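You operate a simulated robot arm through the tools that you are given. There is no shell and no other tool. Be economical: measure what you need, move in short steps, check, and stop when the job is done.

The job below is to be done with a simulated robot arm. You get a single attempt, and the scene is never put back.

## Task
Give cup seven 3 more strokes of berry and shake it even.
Fine: speed 1; berry pump switch on, and leave it on; switch the shaker off when the streaks are gone.

Only the result counts: the job must be done as asked and must still hold three seconds after the hand-in. Knocking over, shifting, dropping, spilling or breaking anything else fails it.

## Robot
A 6-joint arm with a two-finger parallel gripper, fixed in place. Base frame: the origin is at the foot of the arm, x ahead of it, y to its left, z up; the work surface is at about z = 0. Units: m, degrees, N and s.
With the tool pointing down near the work surface it reaches from about 0.14 to 0.58 m from the base axis. Its first joint turns from -66.0 to 66.0 degrees. Payload 2.1 kg.
The TCP is the grasp point between the finger pads, 0.03 m short of the fingertips. In the tool frame z runs along the fingers and y along their closing line. The gripper opens to 0.094 m. The fingers are 0.028 m wide and 0.01 m thick; the gripper's body (0.05 by 0.096 m) begins 0.055 m behind the TCP.
Orientation is that of the tool frame in the base frame, as a unit quaternion [x, y, z, w]. With the fingers straight down and closing along the base's y, the tool's x points along the base's -x, its y along +y and its z along -z.

## Interface
- The arm moves only by the tool drive_tool. Its argument "commands" is a list of rows, each a list of 3 entries, a list of its own where there are three numbers: the turn, a rotation vector about the base's x, y, z in degrees, then the shift along the base's x, y, z in cm, then the finger opening in cm, from 0 to 9.4. In form: [[[ax, ay, az], [dx, dy, dz], hand], ...]. A call has 1 to 8 rows; each row shifts and turns the commanded pose from where the row before left it. Rows are played at 5 a second. More than 0.05 m and 8.6 degrees between two rows, or a gripper value outside its range, and nothing of the call is played. Where a pose cannot be reached the arm comes as near as it can. A force on the tool above 40 N (or 10 N above the force at the start of the call, whichever is more), or a blocked arm, ends the call early, and 0.2 s more pass. The fingers move at their own pace (about 0.072 m/s each) and stop on an object; they squeeze with about 28 N. The grip force told is the motor's: it shows also when the fingers shut on nothing. Time passes only in rows, and 0.2 s behind the last, so rows that do not move let the fingers close. The reply holds the time, the measured pose of the TCP, the force on the tool along the base axes, the opening and the grip force, in the units named above and with some noise.
- Cameras (640 x 400 px; columns grow to the right, rows downward): "scene" is fixed at [0.0745, -0.3871, 0.509]; the picture's right is [0.59, -0.81, 0.00], its down [-0.26, -0.19, -0.95] and it looks along [0.77, 0.56, -0.32] (base axes); focal length 217 px, centre (320, 200). "wrist" rides on the gripper at [0.076, 0.014, -0.102] in the tool frame; the picture's right is [-0.18, 0.98, 0.00], its down [-0.75, -0.14, -0.64] and it looks along [-0.63, -0.12, 0.77] (tool axes); focal length 243 px, centre (320, 200). There is no depth. A picture from a camera that has moved, and an enlarged one, comes with that camera's place and axes in the base frame and with its lens.
- grab_frame(camera): a new picture of that camera. The clock stands still meanwhile.
- inspect(camera, box): a new picture of the part [left, top, right, bottom] of that camera's present view, enlarged. The clock stands still meanwhile.
- hand_in(): hands the job in; it is judged then, once.

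Go step by step. Nothing tells you positions but the pictures and the camera data: compare them with the known pose of the tool, close in by small moves and look again before you grip or let go. The budget is 120 turns and 64 pictures, counting those below and the enlarged ones. Unless the task says otherwise, let go and move clear before handing in, and close with one line.

The tools are called after ">>>" as name(argument=value, ...) on one line, values as JSON. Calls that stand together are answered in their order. drive_tool: Moves the arm, as the interface text tells. Its arguments: {"type":"object","properties":{"commands":{"type":"array","items":{"type":"array"}}},"required":["commands"]} The other tools are called the same way: grab_frame (camera) takes a picture; inspect (camera, box) takes an enlarged picture of a part of a camera's view; hand_in () hands the job in.

At the start:

```text
clock: 0.0
tool_pos: [0.2388, -0.2079, 0.4205]
orientation: [0.0, 1.0, -0.002, 0.0]
wrist_force: [-0.3, 0.5, 0.6]
gripper_width: 0.0939
finger_force: 0.1
```

scene: 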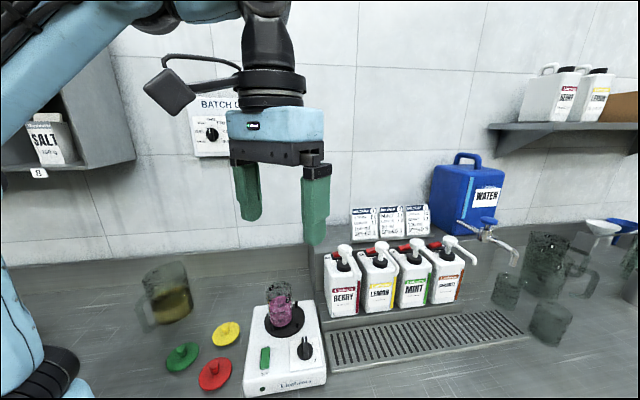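
wrist: 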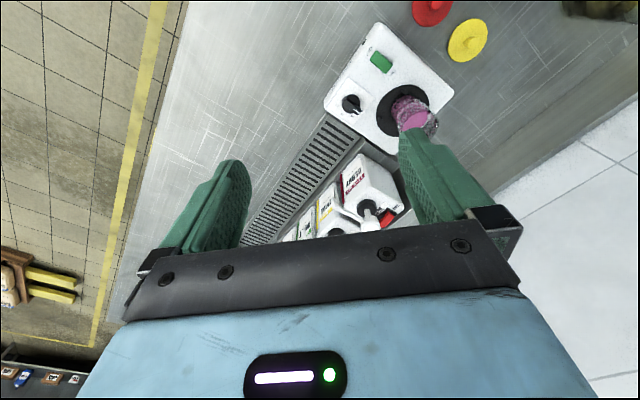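

I see a shaker with a cup of pink on it, four pump bottles with red switches, and a batch control on the wall. I'll look closer first.

>>> inspect(camera="scene", box=[220, 260, 350, 400])

>>> inspect(camera="scene", box=[310, 200, 490, 320])

>>> inspect(camera="scene", box=[180, 80, 340, 180])

>>> inspect(camera="wrist", box=[300, 10, 480, 240])

```text
2.86 times, centred on (285, 330) of scene
camera zoom: at [0.0745, -0.3871, 0.509], right [0.59, -0.81, 0.0], down [-0.26, -0.19, -0.95], along [0.77, 0.56, -0.32], focal length 620 px, centre (420, -171)
```

zoom: 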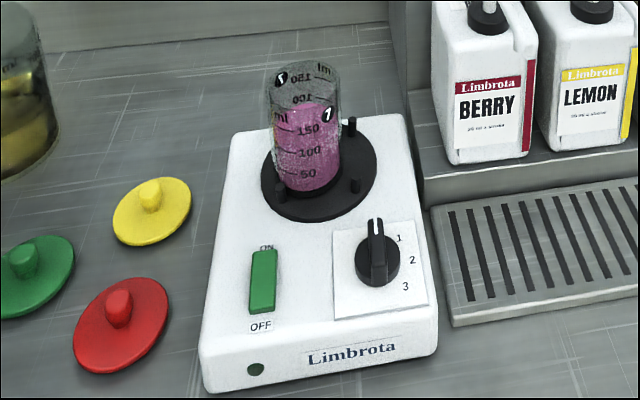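

```text
3.33 times, centred on (400, 260) of scene
camera zoom: at [0.0745, -0.3871, 0.509], right [0.59, -0.81, 0.0], down [-0.26, -0.19, -0.95], along [0.77, 0.56, -0.32], focal length 723 px, centre (53, 0)
```

zoom: 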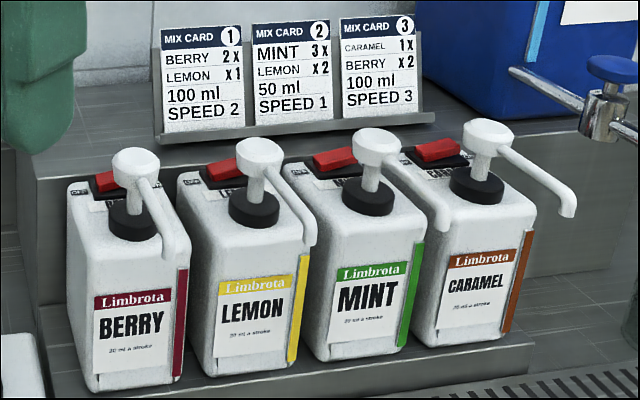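

```text
4.00 times, centred on (260, 130) of scene
camera zoom: at [0.0745, -0.3871, 0.509], right [0.59, -0.81, 0.0], down [-0.26, -0.19, -0.95], along [0.77, 0.56, -0.32], focal length 867 px, centre (560, 480)
```

zoom: 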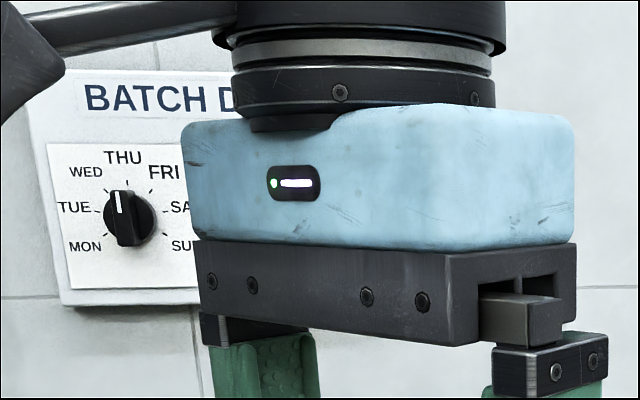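

```text
1.74 times, centred on (390, 125) of wrist
camera zoom: at [0.1621, -0.1928, 0.5233], right [0.18, 0.98, 0.0], down [0.75, -0.14, 0.64], along [0.63, -0.12, -0.76], focal length 422 px, centre (198, 330)
```

zoom: 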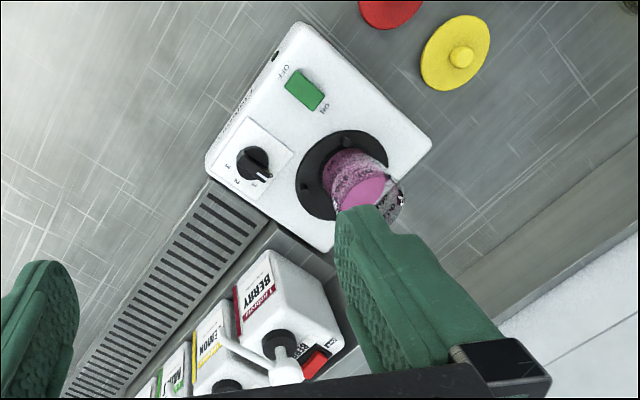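

The cup on the shaker carries a number that I need to read, and the shaker knob and rocker need close reading too.

>>> inspect(camera="scene", box=[260, 275, 315, 335])

>>> inspect(camera="scene", box=[480, 220, 640, 360])

>>> inspect(camera="scene", box=[245, 330, 330, 395])

>>> inspect(camera="scene", box=[320, 230, 380, 270])

```text
6.67 times, centred on (288, 305) of scene
camera zoom: at [0.0745, -0.3871, 0.509], right [0.59, -0.81, 0.0], down [-0.26, -0.19, -0.95], along [0.77, 0.56, -0.32], focal length 1446 px, centre (537, -500)
```

zoom: 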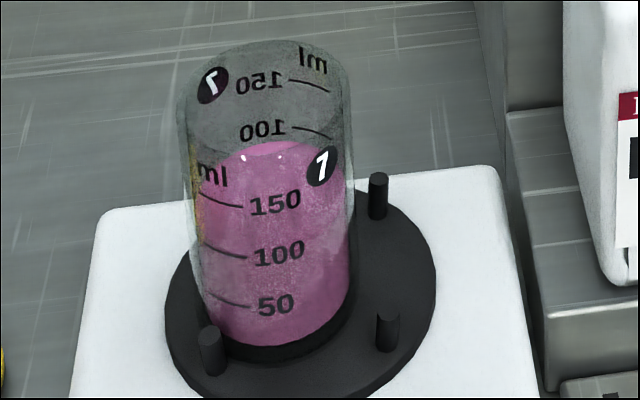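

```text
2.86 times, centred on (560, 290) of scene
camera zoom: at [0.0745, -0.3871, 0.509], right [0.59, -0.81, 0.0], down [-0.26, -0.19, -0.95], along [0.77, 0.56, -0.32], focal length 620 px, centre (-366, -57)
```

zoom: 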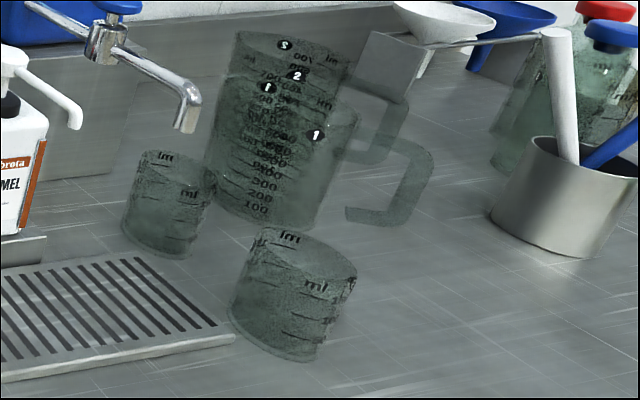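

```text
6.15 times, centred on (288, 362) of scene
camera zoom: at [0.0745, -0.3871, 0.509], right [0.59, -0.81, 0.0], down [-0.26, -0.19, -0.95], along [0.77, 0.56, -0.32], focal length 1334 px, centre (520, -800)
```

zoom: 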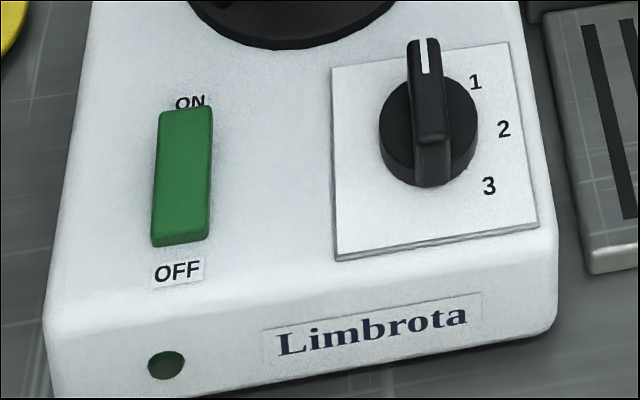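

```text
10.00 times, centred on (350, 250) of scene
camera zoom: at [0.0745, -0.3871, 0.509], right [0.59, -0.81, 0.0], down [-0.26, -0.19, -0.95], along [0.77, 0.56, -0.32], focal length 2168 px, centre (20, -300)
```

zoom: 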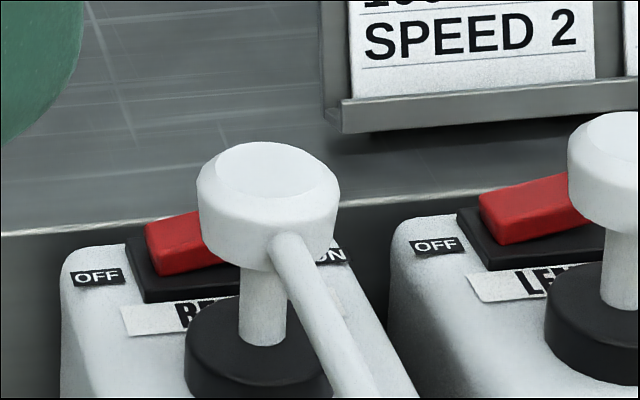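

The cup on the shaker is the only filled one. The shaker sits at 45°, with the cup at about (0.34,-0.08), the dial at about (0.326,-0.165) and the berry spout tip near (0.45,-0.22,0.2). I'll move closer for a second view to triangulate.

>>> drive_tool(commands=[[[0, 0, 0], [2.5, 1, -2], 9.4], [[0, 0, 0], [2.5, 1, -2], 9.4], [[0, 0, 0], [2.5, 1, -2], 9.4], [[0, 0, 0], [2.5, 1, -2], 9.4]])

>>> grab_frame(camera="wrist")

>>> inspect(camera="wrist", box=[220, 0, 420, 240])

```text
clock: 1.0
tool_pos: [0.3369, -0.1682, 0.3395]
orientation: [0.001, 1.0, -0.001, 0.001]
wrist_force: [0.1, -1.1, 0.6]
gripper_width: 0.0939
finger_force: 0.0
```

```text
53 pictures are left
camera wrist: at [0.2617, -0.1527, 0.4425], right [0.18, 0.98, 0.0], down [0.75, -0.14, 0.64], along [0.63, -0.12, -0.76], focal length 243 px, centre (320, 200)
```

wrist: 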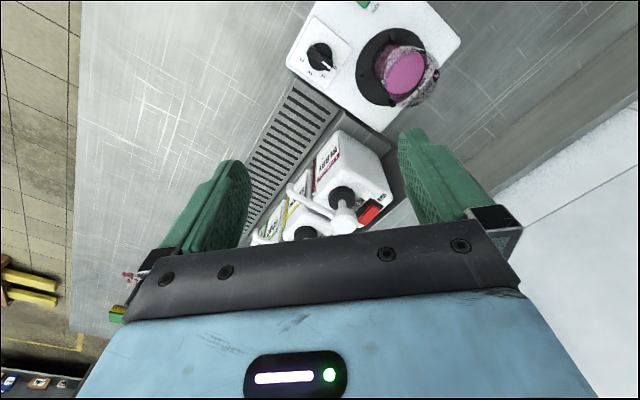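

```text
1.67 times, centred on (320, 120) of wrist
camera zoom: at [0.2617, -0.1527, 0.4425], right [0.18, 0.98, 0.0], down [0.75, -0.14, 0.64], along [0.63, -0.12, -0.76], focal length 404 px, centre (320, 333)
```

zoom: 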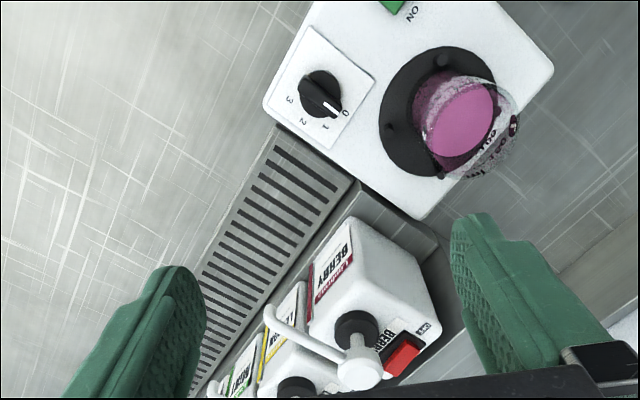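

Triangulation puts the pump head at (0.486,-0.164,0.224) and the spout tip at (0.435,-0.226,0.20) over the middle of the tray. The cup is at about (0.351,-0.065), with its rim near z=0.148. The dial reads 0. Next I look at the berry rocker behind the pump head.

>>> drive_tool(commands=[[[0, 0, 0], [2.7, 2, -1], 9.4], [[0, 0, 0], [2.7, 2, -1], 9.4], [[0, 0, 0], [2.6, 1.8, -1], 9.4], [[0, 0, 0], [0, 0, 0], 9.4]])

>>> inspect(camera="wrist", box=[220, 60, 420, 240])

```text
clock: 2.0
tool_pos: [0.4183, -0.1108, 0.3083]
orientation: [0.0, 1.0, -0.001, 0.001]
wrist_force: [-0.3, -0.3, 0.1]
gripper_width: 0.0941
finger_force: 0.0
```

```text
2.22 times, centred on (320, 150) of wrist
camera zoom: at [0.3413, -0.0949, 0.4113], right [0.18, 0.98, 0.0], down [0.75, -0.14, 0.64], along [0.63, -0.12, -0.76], focal length 539 px, centre (320, 311)
```

zoom: 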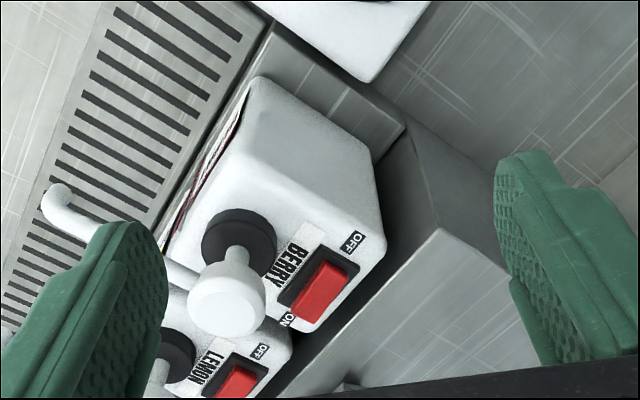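

The berry rocker is clear: it runs from OFF (0.510,-0.119) to ON (0.530,-0.138) at z of about 0.175, and it is off now. I close the fingers, turn 45° and hover over the ON end.

>>> drive_tool(commands=[[[0, 0, 7.5], [1.9, -0.5, -0.3], 4], [[0, 0, 7.5], [1.9, -0.5, -0.3], 0], [[0, 0, 7.5], [1.9, -0.5, -0.3], 0], [[0, 0, 7.5], [1.9, -0.5, -0.3], 0], [[0, 0, 7.5], [1.9, -0.5, -0.4], 0], [[0, 0, 7.5], [1.8, -0.4, -0.6], 0], [[0, 0, 0], [0, 0, 0], 0]])

>>> grab_frame(camera="wrist")

>>> inspect(camera="scene", box=[290, 150, 450, 280])

```text
clock: 3.6
tool_pos: [0.5089, -0.1347, 0.2735]
orientation: [-0.383, 0.924, 0.0, 0.002]
wrist_force: [0.2, -0.3, 0.8]
gripper_width: 0.0003
finger_force: 28.1
out of reach, approached as far as the arm can: row 5, 6
```

```text
50 pictures are left
camera wrist: at [0.4452, -0.1773, 0.3771], right [-0.57, 0.82, 0.0], down [0.63, 0.43, 0.64], along [0.53, 0.36, -0.76], focal length 243 px, centre (320, 200)
```

wrist: 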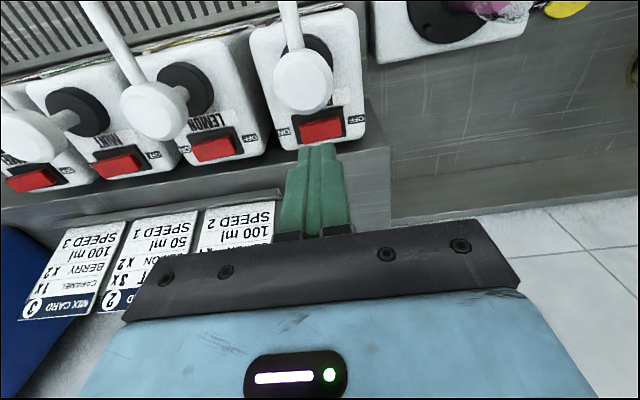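

```text
3.08 times, centred on (370, 215) of scene
camera zoom: at [0.0745, -0.3871, 0.509], right [0.59, -0.81, 0.0], down [-0.26, -0.19, -0.95], along [0.77, 0.56, -0.32], focal length 667 px, centre (166, 154)
```

zoom: 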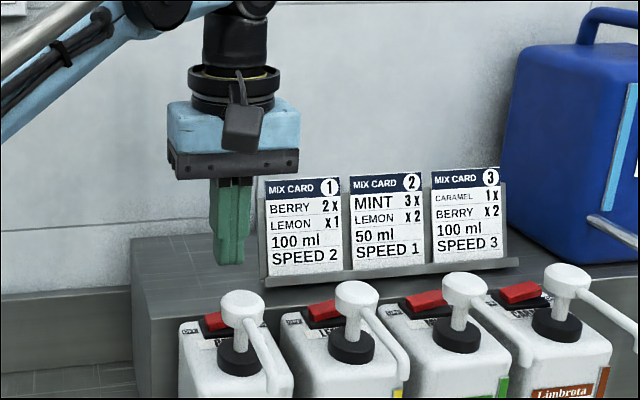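

The arm was short of reach at this height by about 2 cm. Lower down it may reach farther, so I descend while pushing outward, keeping clear of the rocker (tips above 0.195).

>>> drive_tool(commands=[[[0, 0, 0], [0, 0, -1.5], 0], [[0, 0, 0], [0, 0, -1.5], 0], [[0, 0, 0], [0, 0, -1], 0], [[0, 0, 0], [0, 0, 0], 0]])

```text
clock: 4.6
tool_pos: [0.5095, -0.1329, 0.2342]
orientation: [-0.383, 0.924, -0.001, 0.001]
wrist_force: [0.3, 0.3, 0.3]
gripper_width: 0.0
finger_force: 28.1
```

At lower height I now push out to the ON end.

>>> drive_tool(commands=[[[0, 0, 0], [1.1, -0.35, -0.2], 0], [[0, 0, 0], [1.1, -0.35, -0.3], 0], [[0, 0, 0], [0, 0, 0], 0]])

>>> inspect(camera="wrist", box=[220, 50, 420, 240])

>>> inspect(camera="scene", box=[310, 200, 410, 270])

```text
clock: 5.4
tool_pos: [0.5308, -0.1394, 0.2295]
orientation: [-0.383, 0.924, -0.002, 0.001]
wrist_force: [0.6, 0.5, 0.7]
gripper_width: 0.0
finger_force: 27.8
```

```text
2.11 times, centred on (320, 145) of wrist
camera zoom: at [0.4675, -0.183, 0.3313], right [-0.56, 0.83, 0.0], down [0.63, 0.43, 0.64], along [0.53, 0.36, -0.76], focal length 511 px, centre (320, 316)
```

zoom: 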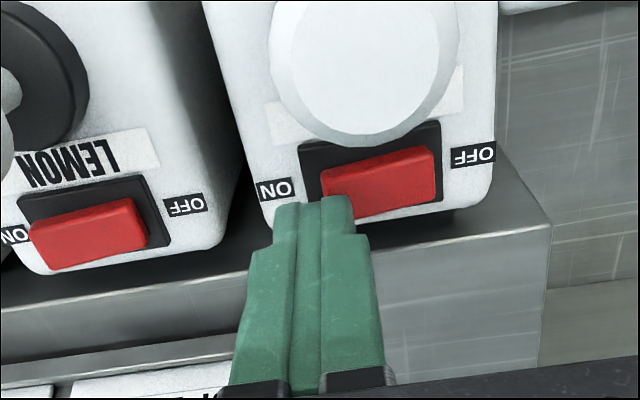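

```text
5.71 times, centred on (360, 235) of scene
camera zoom: at [0.0745, -0.3871, 0.509], right [0.59, -0.81, 0.0], down [-0.26, -0.19, -0.95], along [0.77, 0.56, -0.32], focal length 1239 px, centre (91, 0)
```

zoom: 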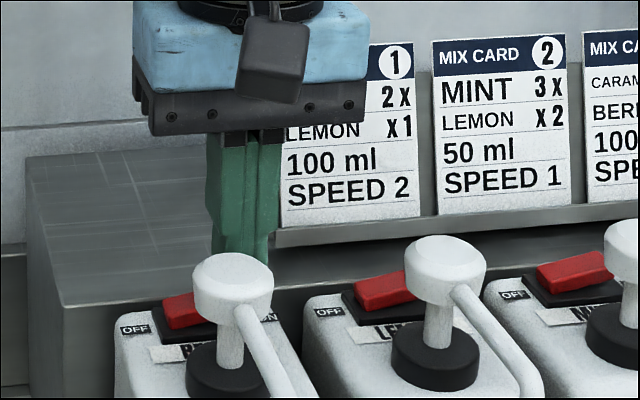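

The fingertips sit just above the ON end, so I nudge inward 4 mm and press down gently.

>>> drive_tool(commands=[[[0, 0, 0], [-0.4, 0.4, -0.5], 0], [[0, 0, 0], [0, 0, -0.6], 0], [[0, 0, 0], [0, 0, -0.5], 0], [[0, 0, 0], [0, 0, -0.4], 0]])

>>> inspect(camera="scene", box=[310, 200, 410, 270])

```text
clock: 6.1
tool_pos: [0.5287, -0.1363, 0.2203]
orientation: [-0.383, 0.924, -0.004, 0.005]
wrist_force: [3.9, -1.8, 8.8]
gripper_width: 0.0001
finger_force: 27.6
stopped in row 3: the force on the tool passed its limit (the readings are from after the stop); the commanded pose is now the measured one
```

```text
5.71 times, centred on (360, 235) of scene
camera zoom: at [0.0745, -0.3871, 0.5091], right [0.59, -0.81, 0.0], down [-0.26, -0.19, -0.95], along [0.77, 0.56, -0.32], focal length 1239 px, centre (91, 0)
```

zoom: 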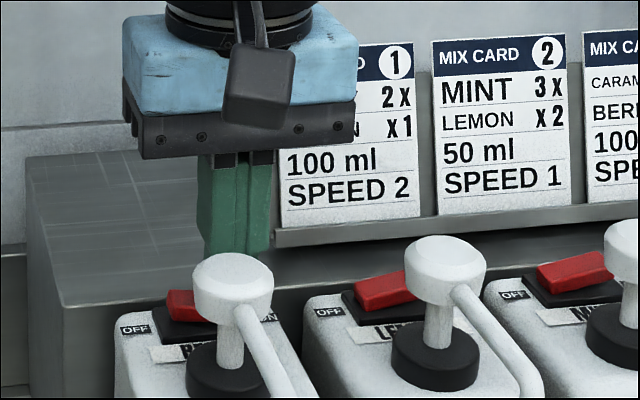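

The OFF end of the berry rocker appears to have risen. I lift and check.

>>> drive_tool(commands=[[[0, 0, 0], [0, 0, 1.5], 0], [[0, 0, 0], [-0.5, 0.5, 1.5], 0], [[0, 0, 0], [-1, 1.5, 1], 0], [[0, 0, 0], [0, 0, 0], 0]])

>>> inspect(camera="wrist", box=[120, 50, 420, 240])

>>> inspect(camera="scene", box=[320, 230, 380, 270])

```text
clock: 7.1
tool_pos: [0.5132, -0.1172, 0.2587]
orientation: [-0.382, 0.924, -0.004, 0.004]
wrist_force: [0.6, 0.3, 0.4]
gripper_width: 0.0001
finger_force: 28.0
```

```text
2.11 times, centred on (270, 145) of wrist
camera zoom: at [0.4481, -0.1596, 0.3614], right [-0.56, 0.83, -0.01], down [0.63, 0.43, 0.65], along [0.54, 0.36, -0.76], focal length 511 px, centre (425, 316)
```

zoom: 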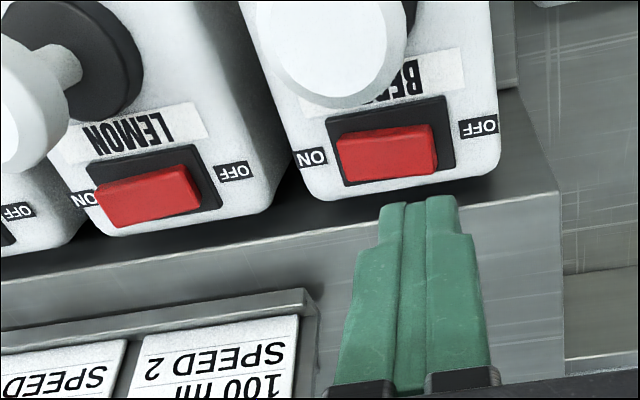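

```text
10.00 times, centred on (350, 250) of scene
camera zoom: at [0.0745, -0.3871, 0.509], right [0.59, -0.81, 0.0], down [-0.26, -0.19, -0.95], along [0.77, 0.56, -0.32], focal length 2168 px, centre (20, -300)
```

zoom: 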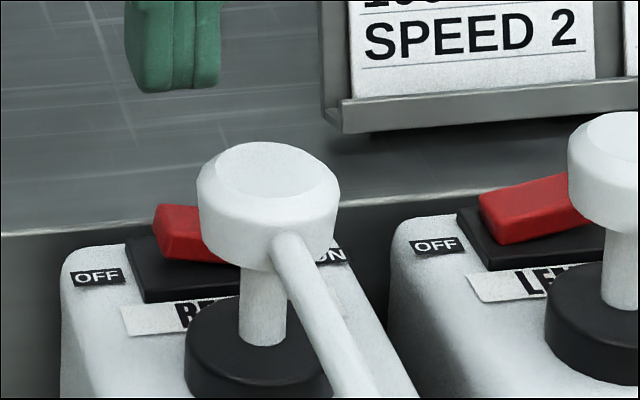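

The berry switch is on. Now I back out and go to the cup with the tool tilted 45°, so that it can slide the cup under the spout without the hand hitting the pump.

>>> drive_tool(commands=[[[0, 0, -8.33], [-3, 0.4, 0.5], 0], [[0, 0, -8.33], [-4, 0.4, 0], 0], [[0, 0, -8.34], [-4, 0.4, 0], 2], [[2.57, -7.05, 0], [-4, 0.5, 0], 6], [[2.57, -7.05, 0], [-4, 0.5, 0], 9.4], [[2.57, -7.05, 0], [-2.5, 0.5, 0], 9.4], [[2.57, -7.05, 0], [0, 0.5, 0], 9.4], [[2.57, -7.05, 0], [0, 0, 0], 9.4]])

>>> drive_tool(commands=[[[2.57, -7.05, 0], [0, 0, -2], 9.4], [[0, 0, 0], [0, 0, -3], 9.4], [[0, 0, 0], [0, 0, 0], 9.4]])

>>> grab_frame(camera="wrist")

>>> grab_frame(camera="scene")

```text
clock: 8.9
tool_pos: [0.2992, -0.0866, 0.2644]
orientation: [-0.162, 0.932, 0.051, 0.321]
wrist_force: [0.2, -0.9, -0.5]
gripper_width: 0.094
finger_force: 0.0
```

```text
clock: 9.7
tool_pos: [0.2993, -0.0856, 0.213]
orientation: [-0.156, 0.909, 0.062, 0.381]
wrist_force: [0.5, -1.0, 0.3]
gripper_width: 0.0941
finger_force: 0.1
```

```text
43 pictures are left
camera wrist: at [0.1752, -0.1139, 0.2315], right [-0.21, 0.97, 0.13], down [0.11, -0.1, 0.99], along [0.97, 0.22, -0.09], focal length 243 px, centre (320, 200)
```

wrist: 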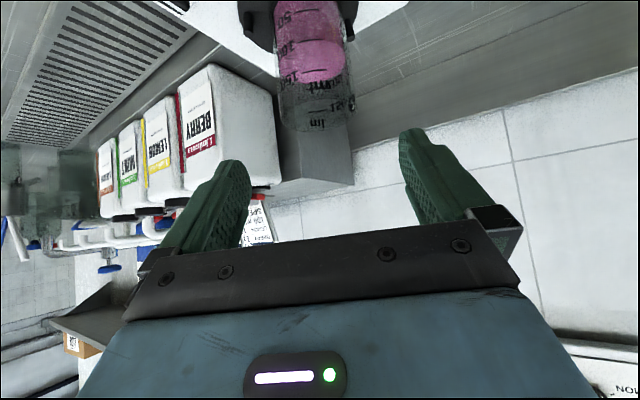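

```text
42 pictures are left
```

scene: 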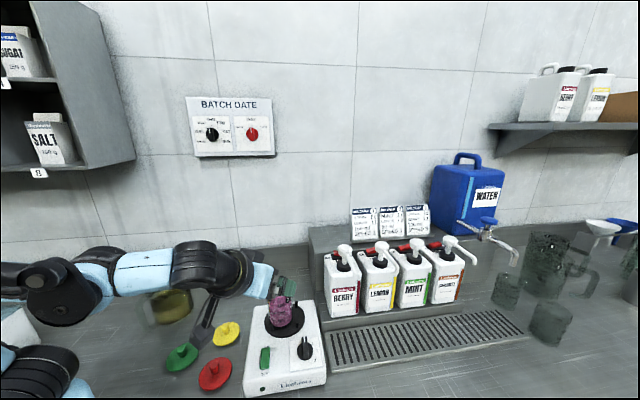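

The tilted pose works. I zoom in on the cup to check its number and fix its axis.

>>> inspect(camera="wrist", box=[230, 0, 400, 140])

>>> inspect(camera="scene", box=[250, 265, 320, 345])

```text
2.86 times, centred on (315, 70) of wrist
camera zoom: at [0.1752, -0.1139, 0.2315], right [-0.21, 0.97, 0.13], down [0.11, -0.1, 0.99], along [0.97, 0.22, -0.09], focal length 693 px, centre (334, 571)
```

zoom: 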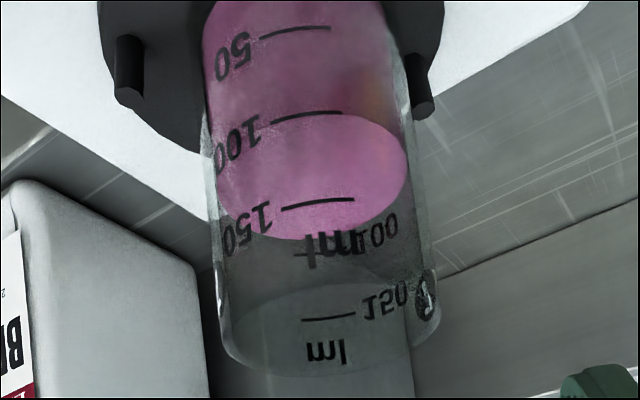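

```text
5.00 times, centred on (285, 305) of scene
camera zoom: at [0.0745, -0.3871, 0.509], right [0.59, -0.81, 0.0], down [-0.26, -0.19, -0.95], along [0.77, 0.56, -0.32], focal length 1084 px, centre (495, -325)
```

zoom: 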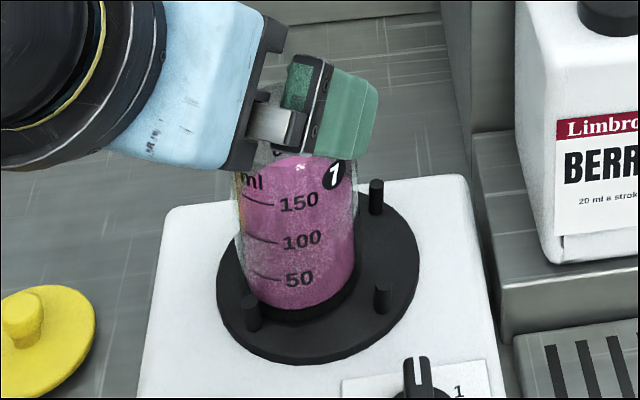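

I need to be sure of the number on the cup, so I zoom hard on its badge and on the other vessels.

>>> inspect(camera="scene", box=[308, 290, 322, 306])

>>> inspect(camera="scene", box=[120, 260, 220, 340])

>>> inspect(camera="wrist", box=[320, 85, 350, 115])

>>> inspect(camera="scene", box=[485, 260, 585, 350])

```text
16.00 times, centred on (315, 298) of scene
camera zoom: at [0.0745, -0.3871, 0.509], right [0.59, -0.81, 0.0], down [-0.26, -0.19, -0.95], along [0.77, 0.56, -0.32], focal length 3470 px, centre (400, -1368)
```

zoom: 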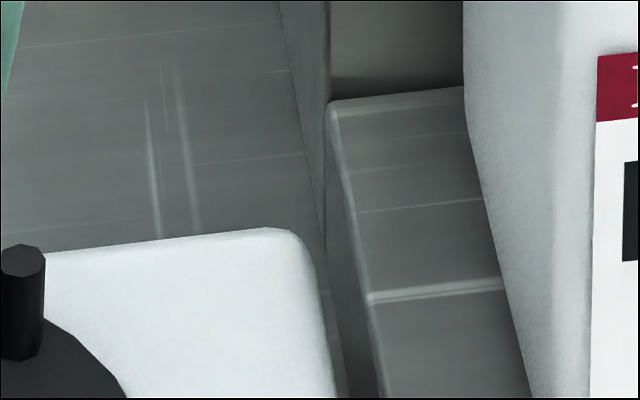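

```text
5.00 times, centred on (170, 300) of scene
camera zoom: at [0.0745, -0.3871, 0.509], right [0.59, -0.81, 0.0], down [-0.26, -0.19, -0.95], along [0.77, 0.56, -0.32], focal length 1084 px, centre (1070, -300)
```

zoom: 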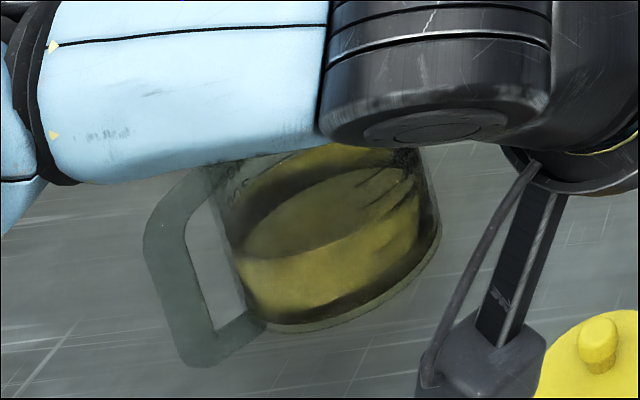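

```text
13.33 times, centred on (335, 100) of wrist
camera zoom: at [0.1752, -0.1139, 0.2315], right [-0.21, 0.97, 0.13], down [0.11, -0.1, 0.99], along [0.97, 0.22, -0.09], focal length 3235 px, centre (120, 1533)
```

zoom: 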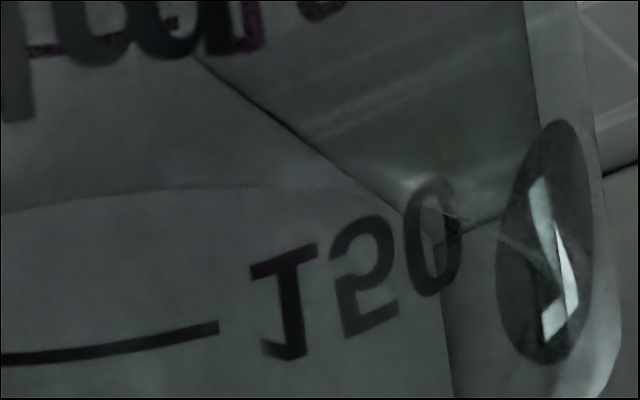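

```text
4.44 times, centred on (535, 305) of scene
camera zoom: at [0.0745, -0.3871, 0.509], right [0.59, -0.81, 0.0], down [-0.26, -0.19, -0.95], along [0.77, 0.56, -0.32], focal length 964 px, centre (-636, -267)
```

zoom: 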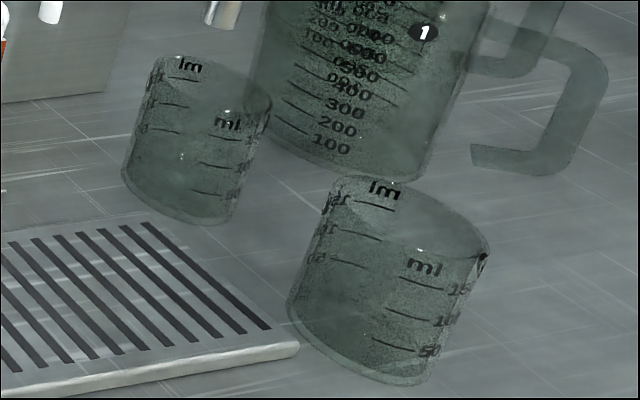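

My box missed the badge, which sits at about (288,300). I zoom in there.

>>> inspect(camera="scene", box=[281, 294, 295, 304])

>>> inspect(camera="scene", box=[590, 215, 640, 300])

```text
16.00 times, centred on (288, 299) of scene
camera zoom: at [0.0745, -0.3871, 0.509], right [0.59, -0.81, 0.0], down [-0.26, -0.19, -0.95], along [0.77, 0.56, -0.32], focal length 3470 px, centre (832, -1384)
```

zoom: 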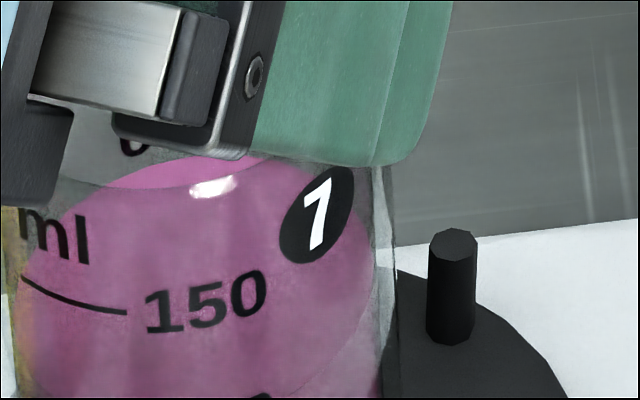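

```text
4.71 times, centred on (615, 258) of scene
camera zoom: at [0.0745, -0.3871, 0.509], right [0.59, -0.81, 0.0], down [-0.26, -0.19, -0.95], along [0.77, 0.56, -0.32], focal length 1020 px, centre (-1068, -71)
```

zoom: 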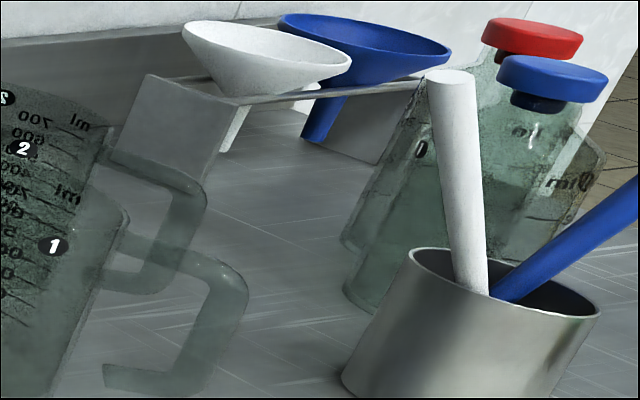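

The badge is a 7. The cup axis is at about (0.355,-0.066) and the tool is laterally aligned with it. I approach along the tool axis and stop just before gripping.

>>> drive_tool(commands=[[[0, 0, 0], [0, 0, -2.3], 9.4], [[0, 0, 0], [0, 0, -2.3], 9.4], [[0, 0, 0], [1.35, 0.47, -1.4], 9.4], [[0, 0, 0], [1.35, 0.47, -1.4], 9.4], [[0, 0, 0], [1.35, 0.47, -1.4], 9.4], [[0, 0, 0], [1.2, 0.4, -1.3], 9.4], [[0, 0, 0], [0, 0, 0], 9.4]])

>>> grab_frame(camera="wrist")

>>> inspect(camera="scene", box=[230, 265, 330, 345])

```text
clock: 11.3
tool_pos: [0.3512, -0.0651, 0.1134]
orientation: [-0.158, 0.909, 0.063, 0.38]
wrist_force: [0.2, -0.9, 0.9]
gripper_width: 0.0941
finger_force: 0.2
```

```text
33 pictures are left
camera wrist: at [0.2271, -0.0936, 0.132], right [-0.21, 0.97, 0.12], down [0.11, -0.1, 0.99], along [0.97, 0.22, -0.09], focal length 243 px, centre (320, 200)
```

wrist: 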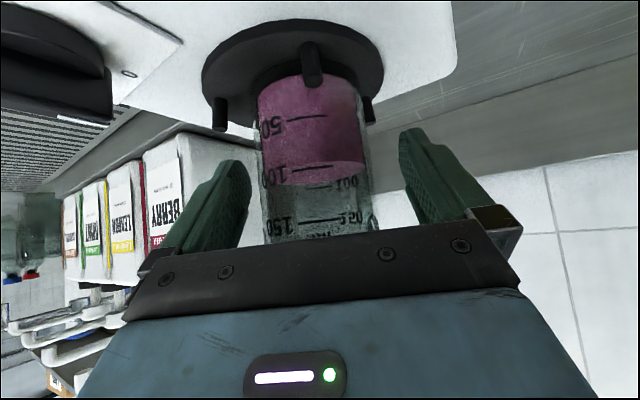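

```text
5.00 times, centred on (280, 305) of scene
camera zoom: at [0.0745, -0.3871, 0.509], right [0.59, -0.81, 0.0], down [-0.26, -0.19, -0.95], along [0.77, 0.56, -0.32], focal length 1084 px, centre (520, -325)
```

zoom: 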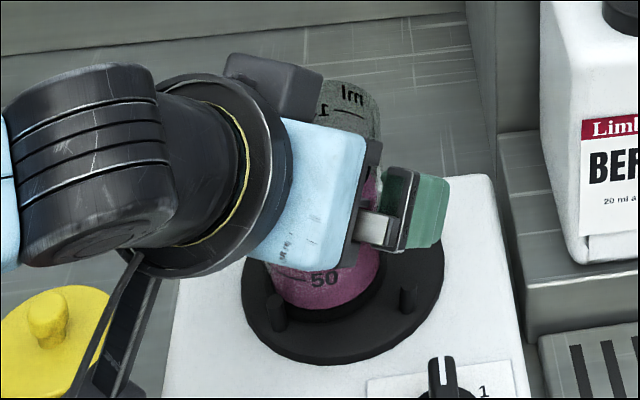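

The cup is centred between the fingers. I rise 1 cm so the rim clears the hand body, then close.

>>> drive_tool(commands=[[[0, 0, 0], [0, 0, 0.9], 9.4], [[0, 0, 0], [0, 0, 0], 7], [[0, 0, 0], [0, 0, 0], 4.5], [[0, 0, 0], [0, 0, 0], 4.5], [[0, 0, 0], [0, 0, 0], 4.5]])

>>> grab_frame(camera="wrist")

```text
clock: 12.5
tool_pos: [0.3503, -0.0668, 0.1226]
orientation: [-0.157, 0.909, 0.062, 0.38]
wrist_force: [-0.9, 0.9, 3.2]
gripper_width: 0.0612
finger_force: 28.5
```

```text
31 pictures are left
camera wrist: at [0.227, -0.0944, 0.1411], right [-0.21, 0.97, 0.13], down [0.11, -0.1, 0.99], along [0.97, 0.22, -0.09], focal length 243 px, centre (320, 200)
```

wrist: 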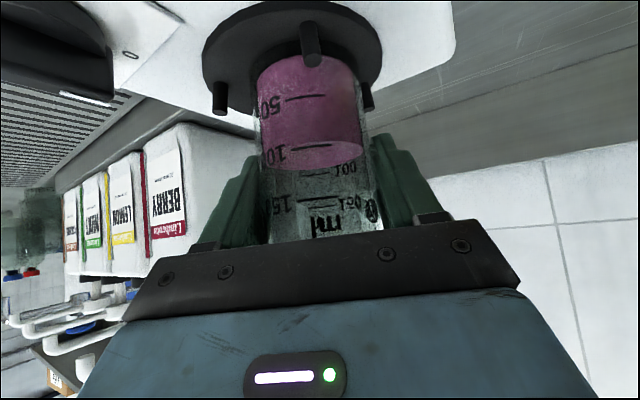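

The cup is gripped (6.1 cm wide). I lift it slowly and level.

>>> drive_tool(commands=[[[0, 0, 0], [0, 0, 0.8], 4.5], [[0, 0, 0], [0, 0, 1.2], 4.5], [[0, 0, 0], [0, 0, 1.2], 4.5], [[0, 0, 0], [0, 0, 0.8], 4.5], [[0, 0, 0], [0, 0, 0], 4.5]])

>>> drive_tool(commands=[[[0, 0, 0], [0.1, -1.2, 0], 4.5], [[0, 0, 0], [0.25, -2.2, 0], 4.5], [[0, 0, 0], [0.25, -2.5, 0], 4.5], [[0, 0, 0], [0.25, -2.8, 0], 4.5], [[0, 0, 0], [0.25, -2.8, 0], 4.5], [[0, 0, 0], [0.25, -2.8, 0], 4.5], [[0, 0, 0], [0.25, -2.4, 0], 4.5], [[0, 0, 0], [0.1, -1.6, 0], 4.5]])

>>> grab_frame(camera="scene")

```text
clock: 13.7
tool_pos: [0.3518, -0.067, 0.1626]
orientation: [-0.157, 0.91, 0.062, 0.38]
wrist_force: [0.9, 0.5, -1.3]
gripper_width: 0.061
finger_force: 27.7
```

```text
clock: 15.5
tool_pos: [0.3675, -0.2496, 0.1604]
orientation: [-0.157, 0.909, 0.062, 0.38]
wrist_force: [0.4, 0.3, -1.6]
gripper_width: 0.061
finger_force: 28.1
```

```text
30 pictures are left
```

scene: 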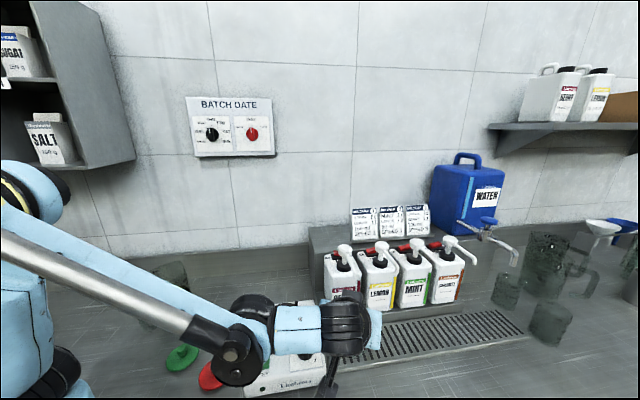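

The cup is in front of the tray. I lower to just above tray level and look with the wrist camera.

>>> drive_tool(commands=[[[0, 0, 0], [0, 0, -1.3], 4.5], [[0, 0, 0], [0, 0, -2], 4.5], [[0, 0, 0], [0, 0, -2], 4.5], [[0, 0, 0], [0, 0, -1.2], 4.5], [[0, 0, 0], [0, 0, 0], 4.5]])

>>> grab_frame(camera="wrist")

```text
clock: 16.7
tool_pos: [0.3689, -0.2494, 0.0963]
orientation: [-0.158, 0.909, 0.063, 0.38]
wrist_force: [-0.5, -0.7, -1.8]
gripper_width: 0.0608
finger_force: 27.3
```

```text
29 pictures are left
camera wrist: at [0.2434, -0.2781, 0.1147], right [-0.21, 0.97, 0.13], down [0.11, -0.1, 0.99], along [0.97, 0.22, -0.09], focal length 243 px, centre (320, 200)
```

wrist: 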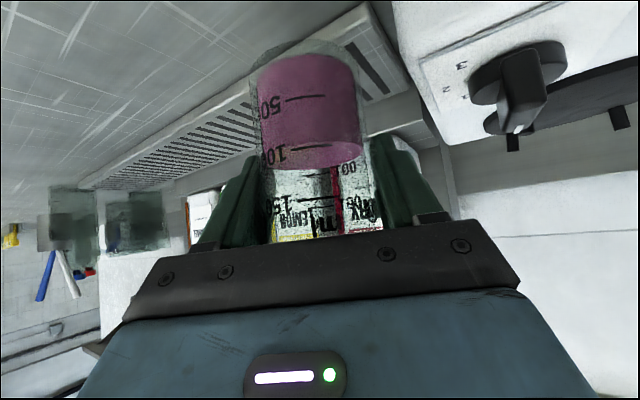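

Path is clear. I slide the cup under the berry spout.

>>> drive_tool(commands=[[[0, 0, 0], [1, 0.3, 0], 4.5], [[0, 0, 0], [1.5, 0.5, 0], 4.5], [[0, 0, 0], [1.5, 0.5, 0], 4.5], [[0, 0, 0], [1.3, 0.4, 0], 4.5], [[0, 0, 0], [0.6, 0.2, 0], 4.5], [[0, 0, 0], [0, 0, 0], 4.5]])

>>> grab_frame(camera="wrist")

>>> inspect(camera="scene", box=[290, 220, 450, 340])

```text
clock: 18.1
tool_pos: [0.4277, -0.2318, 0.0968]
orientation: [-0.158, 0.909, 0.063, 0.38]
wrist_force: [0.2, 0.0, -0.7]
gripper_width: 0.0611
finger_force: 28.3
```

```text
28 pictures are left
camera wrist: at [0.3033, -0.2596, 0.1147], right [-0.21, 0.97, 0.13], down [0.11, -0.1, 0.99], along [0.97, 0.22, -0.09], focal length 243 px, centre (320, 200)
```

wrist: 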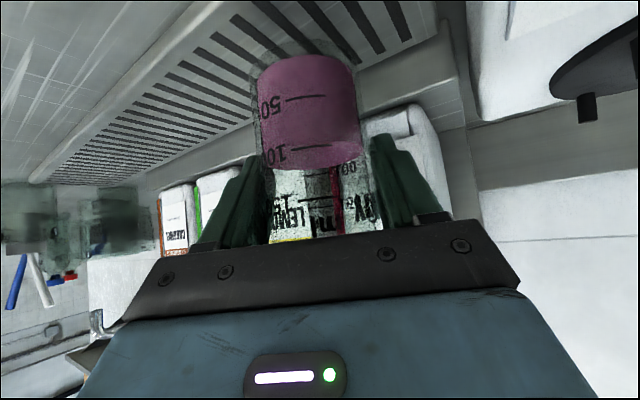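

```text
3.33 times, centred on (370, 280) of scene
camera zoom: at [0.0745, -0.3871, 0.509], right [0.59, -0.81, 0.0], down [-0.26, -0.19, -0.95], along [0.77, 0.56, -0.32], focal length 723 px, centre (153, -67)
```

zoom: 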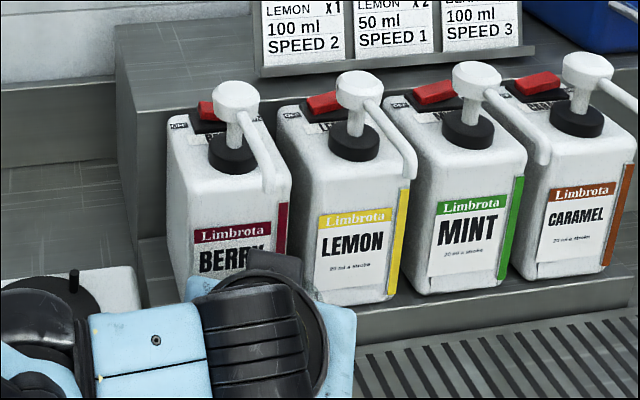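

I lower in small steps until the cup touches the tray.

>>> drive_tool(commands=[[[0, 0, 0], [0, 0, -0.6], 4.5], [[0, 0, 0], [0, 0, -0.5], 4.5], [[0, 0, 0], [0, 0, -0.3], 4.5], [[0, 0, 0], [0, 0, 0], 4.5]])

```text
clock: 19.1
tool_pos: [0.4275, -0.2317, 0.0829]
orientation: [-0.158, 0.909, 0.062, 0.38]
wrist_force: [0.1, 0.3, -1.5]
gripper_width: 0.0609
finger_force: 27.8
```

>>> drive_tool(commands=[[[0, 0, 0], [0, 0, -0.3], 4.5], [[0, 0, 0], [0, 0, 0], 4.5]])

>>> grab_frame(camera="wrist")

```text
clock: 19.7
tool_pos: [0.4266, -0.2311, 0.08]
orientation: [-0.157, 0.909, 0.062, 0.38]
wrist_force: [0.0, -0.3, -1.1]
gripper_width: 0.0607
finger_force: 27.8
```

```text
26 pictures are left
camera wrist: at [0.3029, -0.26, 0.0977], right [-0.21, 0.97, 0.13], down [0.11, -0.1, 0.99], along [0.97, 0.22, -0.09], focal length 243 px, centre (320, 200)
```

wrist: 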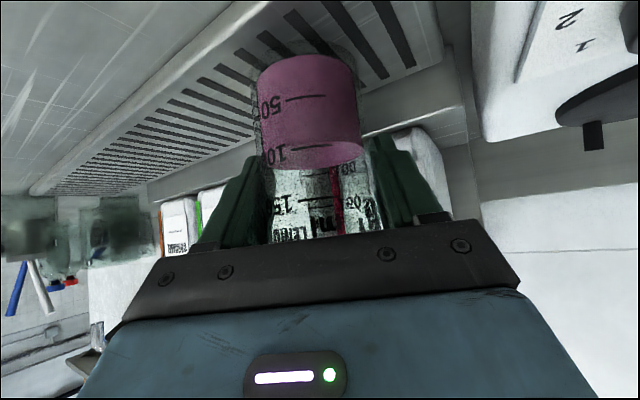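

There is no contact yet, as the cup's weight still shows. I continue down in 2 mm steps.

>>> drive_tool(commands=[[[0, 0, 0], [0, 0, -0.25], 4.5], [[0, 0, 0], [0, 0, -0.25], 4.5], [[0, 0, 0], [0, 0, 0], 4.5]])

```text
clock: 20.5
tool_pos: [0.4265, -0.232, 0.0747]
orientation: [-0.158, 0.909, 0.063, 0.38]
wrist_force: [-1.9, -0.3, 2.4]
gripper_width: 0.0608
finger_force: 28.1
```

The cup is on the tray (upward force). I open partly and back out along the tool axis.

>>> drive_tool(commands=[[[0, 0, 0], [0, 0, 0], 6.8], [[0, 0, 0], [0, 0, 0], 7.8], [[0, 0, 0], [0, 0, 0], 7.8]])

>>> drive_tool(commands=[[[0, 0, 0], [-1.35, -0.47, 1.4], 7.8], [[0, 0, 0], [-2, -0.7, 2.1], 7.8], [[0, 0, 0], [-2.7, -0.9, 2.8], 7.8], [[0, 0, 0], [-2.7, -0.9, 2.8], 7.8], [[0, 0, 0], [-1, 0, 3], 5], [[0, 0, 0], [0, 0, 3], 3], [[0, 0, 0], [0, 0, 3], 0], [[0, 0, 0], [0, 0, 0], 0]])

>>> grab_frame(camera="scene")

>>> grab_frame(camera="wrist")

```text
clock: 21.3
tool_pos: [0.4274, -0.2326, 0.0751]
orientation: [-0.157, 0.909, 0.062, 0.38]
wrist_force: [0.1, 1.6, -0.3]
gripper_width: 0.0777
finger_force: 0.2
```

```text
clock: 23.1
tool_pos: [0.3284, -0.2617, 0.2546]
orientation: [-0.158, 0.909, 0.062, 0.38]
wrist_force: [0.2, -0.1, -0.5]
gripper_width: 0.0
finger_force: 28.2
```

```text
25 pictures are left
```

scene: 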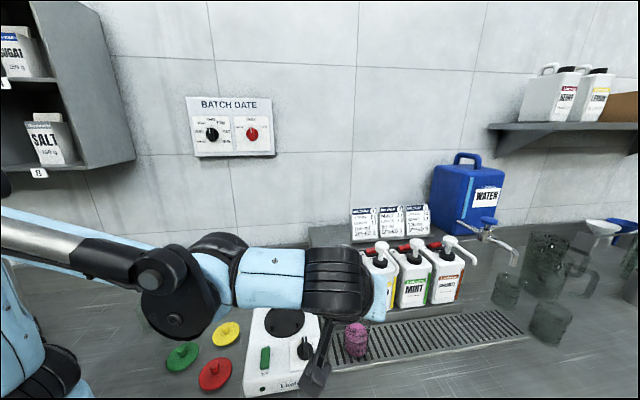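

```text
24 pictures are left
camera wrist: at [0.2054, -0.2902, 0.273], right [-0.21, 0.97, 0.13], down [0.11, -0.1, 0.99], along [0.97, 0.22, -0.09], focal length 243 px, centre (320, 200)
```

wrist: 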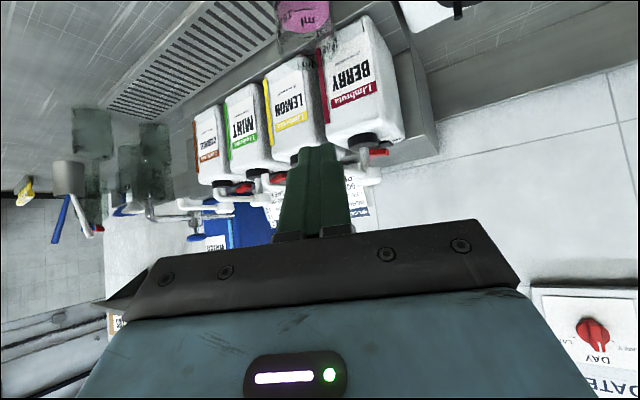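

The cup stands on the tray. I straighten the tool and hover above the berry pump head.

>>> drive_tool(commands=[[[-2.57, 7.05, 0], [0, 0, 2], 0], [[-2.57, 7.05, 0], [2, 1, 2], 0], [[-2.57, 7.05, 0], [3, 2, 0], 0], [[-2.57, 7.05, 0], [3, 2, 0], 0], [[-2.57, 7.05, 0], [3, 2, 0], 0], [[-2.57, 7.05, 0], [2.5, 1.5, -0.5], 0], [[0, 0, 0], [1.8, 1, -0.5], 0], [[0, 0, 0], [0, 0, 0], 0]])

>>> grab_frame(camera="wrist")

>>> inspect(camera="scene", box=[290, 200, 450, 370])

```text
clock: 24.9
tool_pos: [0.481, -0.1653, 0.2862]
orientation: [-0.172, 0.985, -0.005, 0.004]
wrist_force: [0.6, -0.3, 0.3]
gripper_width: 0.0002
finger_force: 28.2
```

```text
23 pictures are left
camera wrist: at [0.4045, -0.1762, 0.3879], right [-0.16, 0.99, -0.01], down [0.75, 0.13, 0.65], along [0.64, 0.1, -0.76], focal length 243 px, centre (320, 200)
```

wrist: 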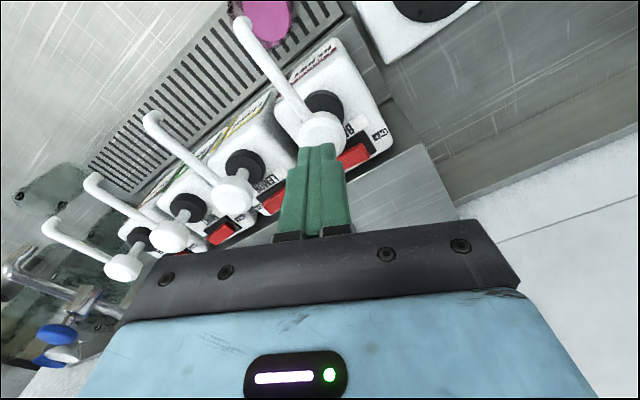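

```text
2.35 times, centred on (370, 285) of scene
camera zoom: at [0.0745, -0.3871, 0.509], right [0.59, -0.81, 0.0], down [-0.26, -0.19, -0.95], along [0.77, 0.56, -0.32], focal length 510 px, centre (202, 0)
```

zoom: 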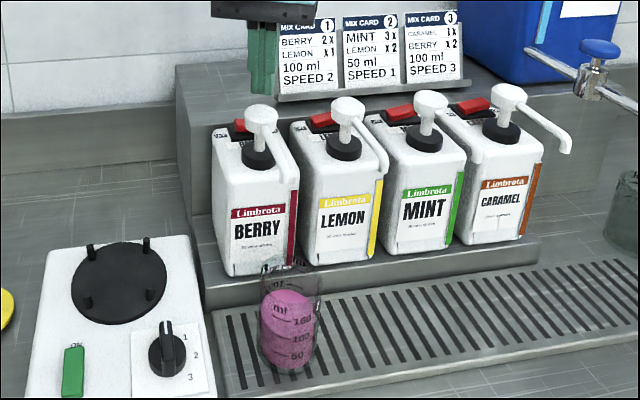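

The cup may be 1–2 cm short of the spout axis, so I check with a wrist zoom.

>>> inspect(camera="wrist", box=[190, 0, 350, 100])

>>> inspect(camera="scene", box=[340, 230, 390, 335])

```text
4.00 times, centred on (270, 50) of wrist
camera zoom: at [0.4045, -0.1762, 0.3879], right [-0.16, 0.99, -0.01], down [0.75, 0.13, 0.65], along [0.64, 0.1, -0.76], focal length 970 px, centre (520, 800)
```

zoom: 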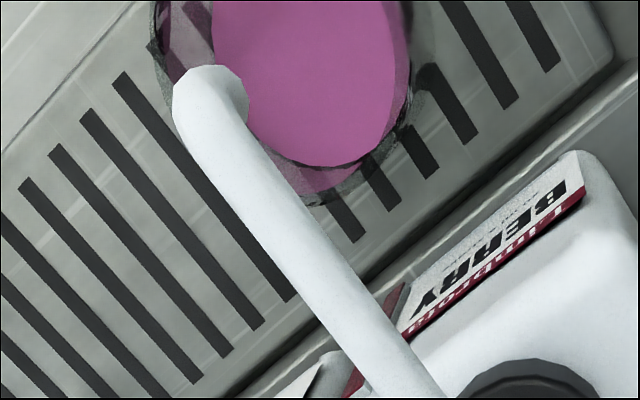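

```text
3.81 times, centred on (365, 282) of scene
camera zoom: at [0.0745, -0.3871, 0.509], right [0.59, -0.81, 0.0], down [-0.26, -0.19, -0.95], along [0.77, 0.56, -0.32], focal length 826 px, centre (149, -114)
```

zoom: 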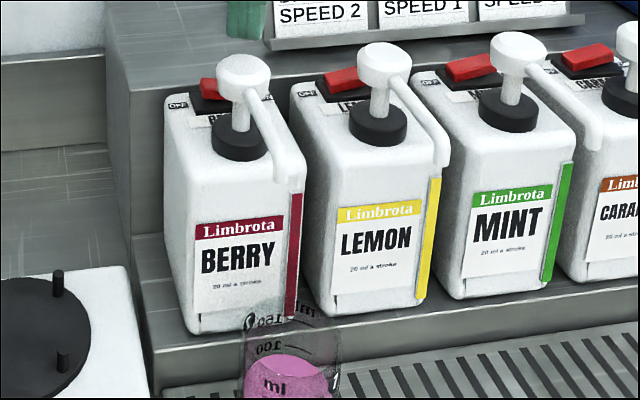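

Estimates agree: the spout tip is within 1 cm of the cup axis, so the aim is good. I press the pump head down until it bottoms out.

>>> drive_tool(commands=[[[0, 0, 0], [0.1, 0.05, -1.5], 0], [[0, 0, 0], [0, 0, -0.8], 0], [[0, 0, 0], [0, 0, -0.6], 0], [[0, 0, 0], [0, 0, -0.6], 0], [[0, 0, 0], [0, 0, 0], 0]])

>>> inspect(camera="scene", box=[310, 210, 430, 345])

```text
clock: 26.1
tool_pos: [0.4833, -0.1655, 0.2531]
orientation: [-0.173, 0.985, -0.004, 0.003]
wrist_force: [-0.9, 3.7, 6.4]
gripper_width: 0.0001
finger_force: 28.4
```

```text
2.96 times, centred on (370, 278) of scene
camera zoom: at [0.0745, -0.3871, 0.5091], right [0.59, -0.81, 0.0], down [-0.26, -0.19, -0.95], along [0.77, 0.56, -0.32], focal length 642 px, centre (172, -30)
```

zoom: 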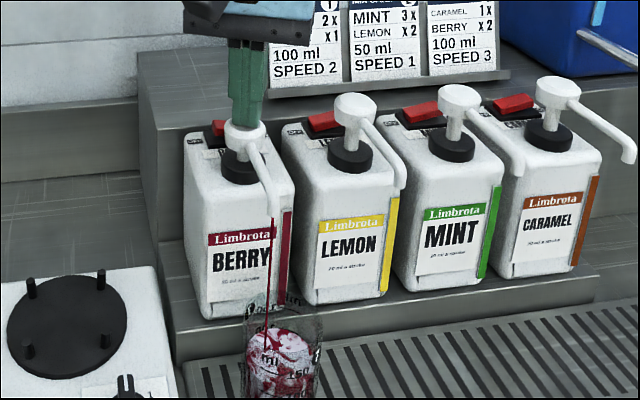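

Berry runs into the cup. I press a bit further to complete the stroke and watch the force.

>>> drive_tool(commands=[[[0, 0, 0], [0, 0, -0.4], 0], [[0, 0, 0], [0, 0, -0.4], 0], [[0, 0, 0], [0, 0, 0], 0]])

>>> inspect(camera="scene", box=[310, 210, 430, 345])

```text
clock: 27.1
tool_pos: [0.4833, -0.1669, 0.2443]
orientation: [-0.174, 0.985, -0.006, 0.005]
wrist_force: [5.5, -1.3, 25.2]
gripper_width: 0.0001
finger_force: 27.9
stopped in row 3: the force on the tool passed its limit (the readings are from after the stop); the commanded pose is now the measured one
```

```text
2.96 times, centred on (370, 278) of scene
camera zoom: at [0.0744, -0.387, 0.5091], right [0.59, -0.81, 0.0], down [-0.26, -0.19, -0.95], along [0.77, 0.56, -0.32], focal length 642 px, centre (172, -30)
```

zoom: 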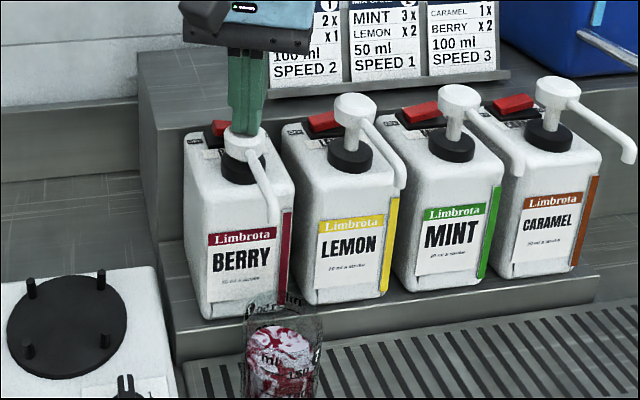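

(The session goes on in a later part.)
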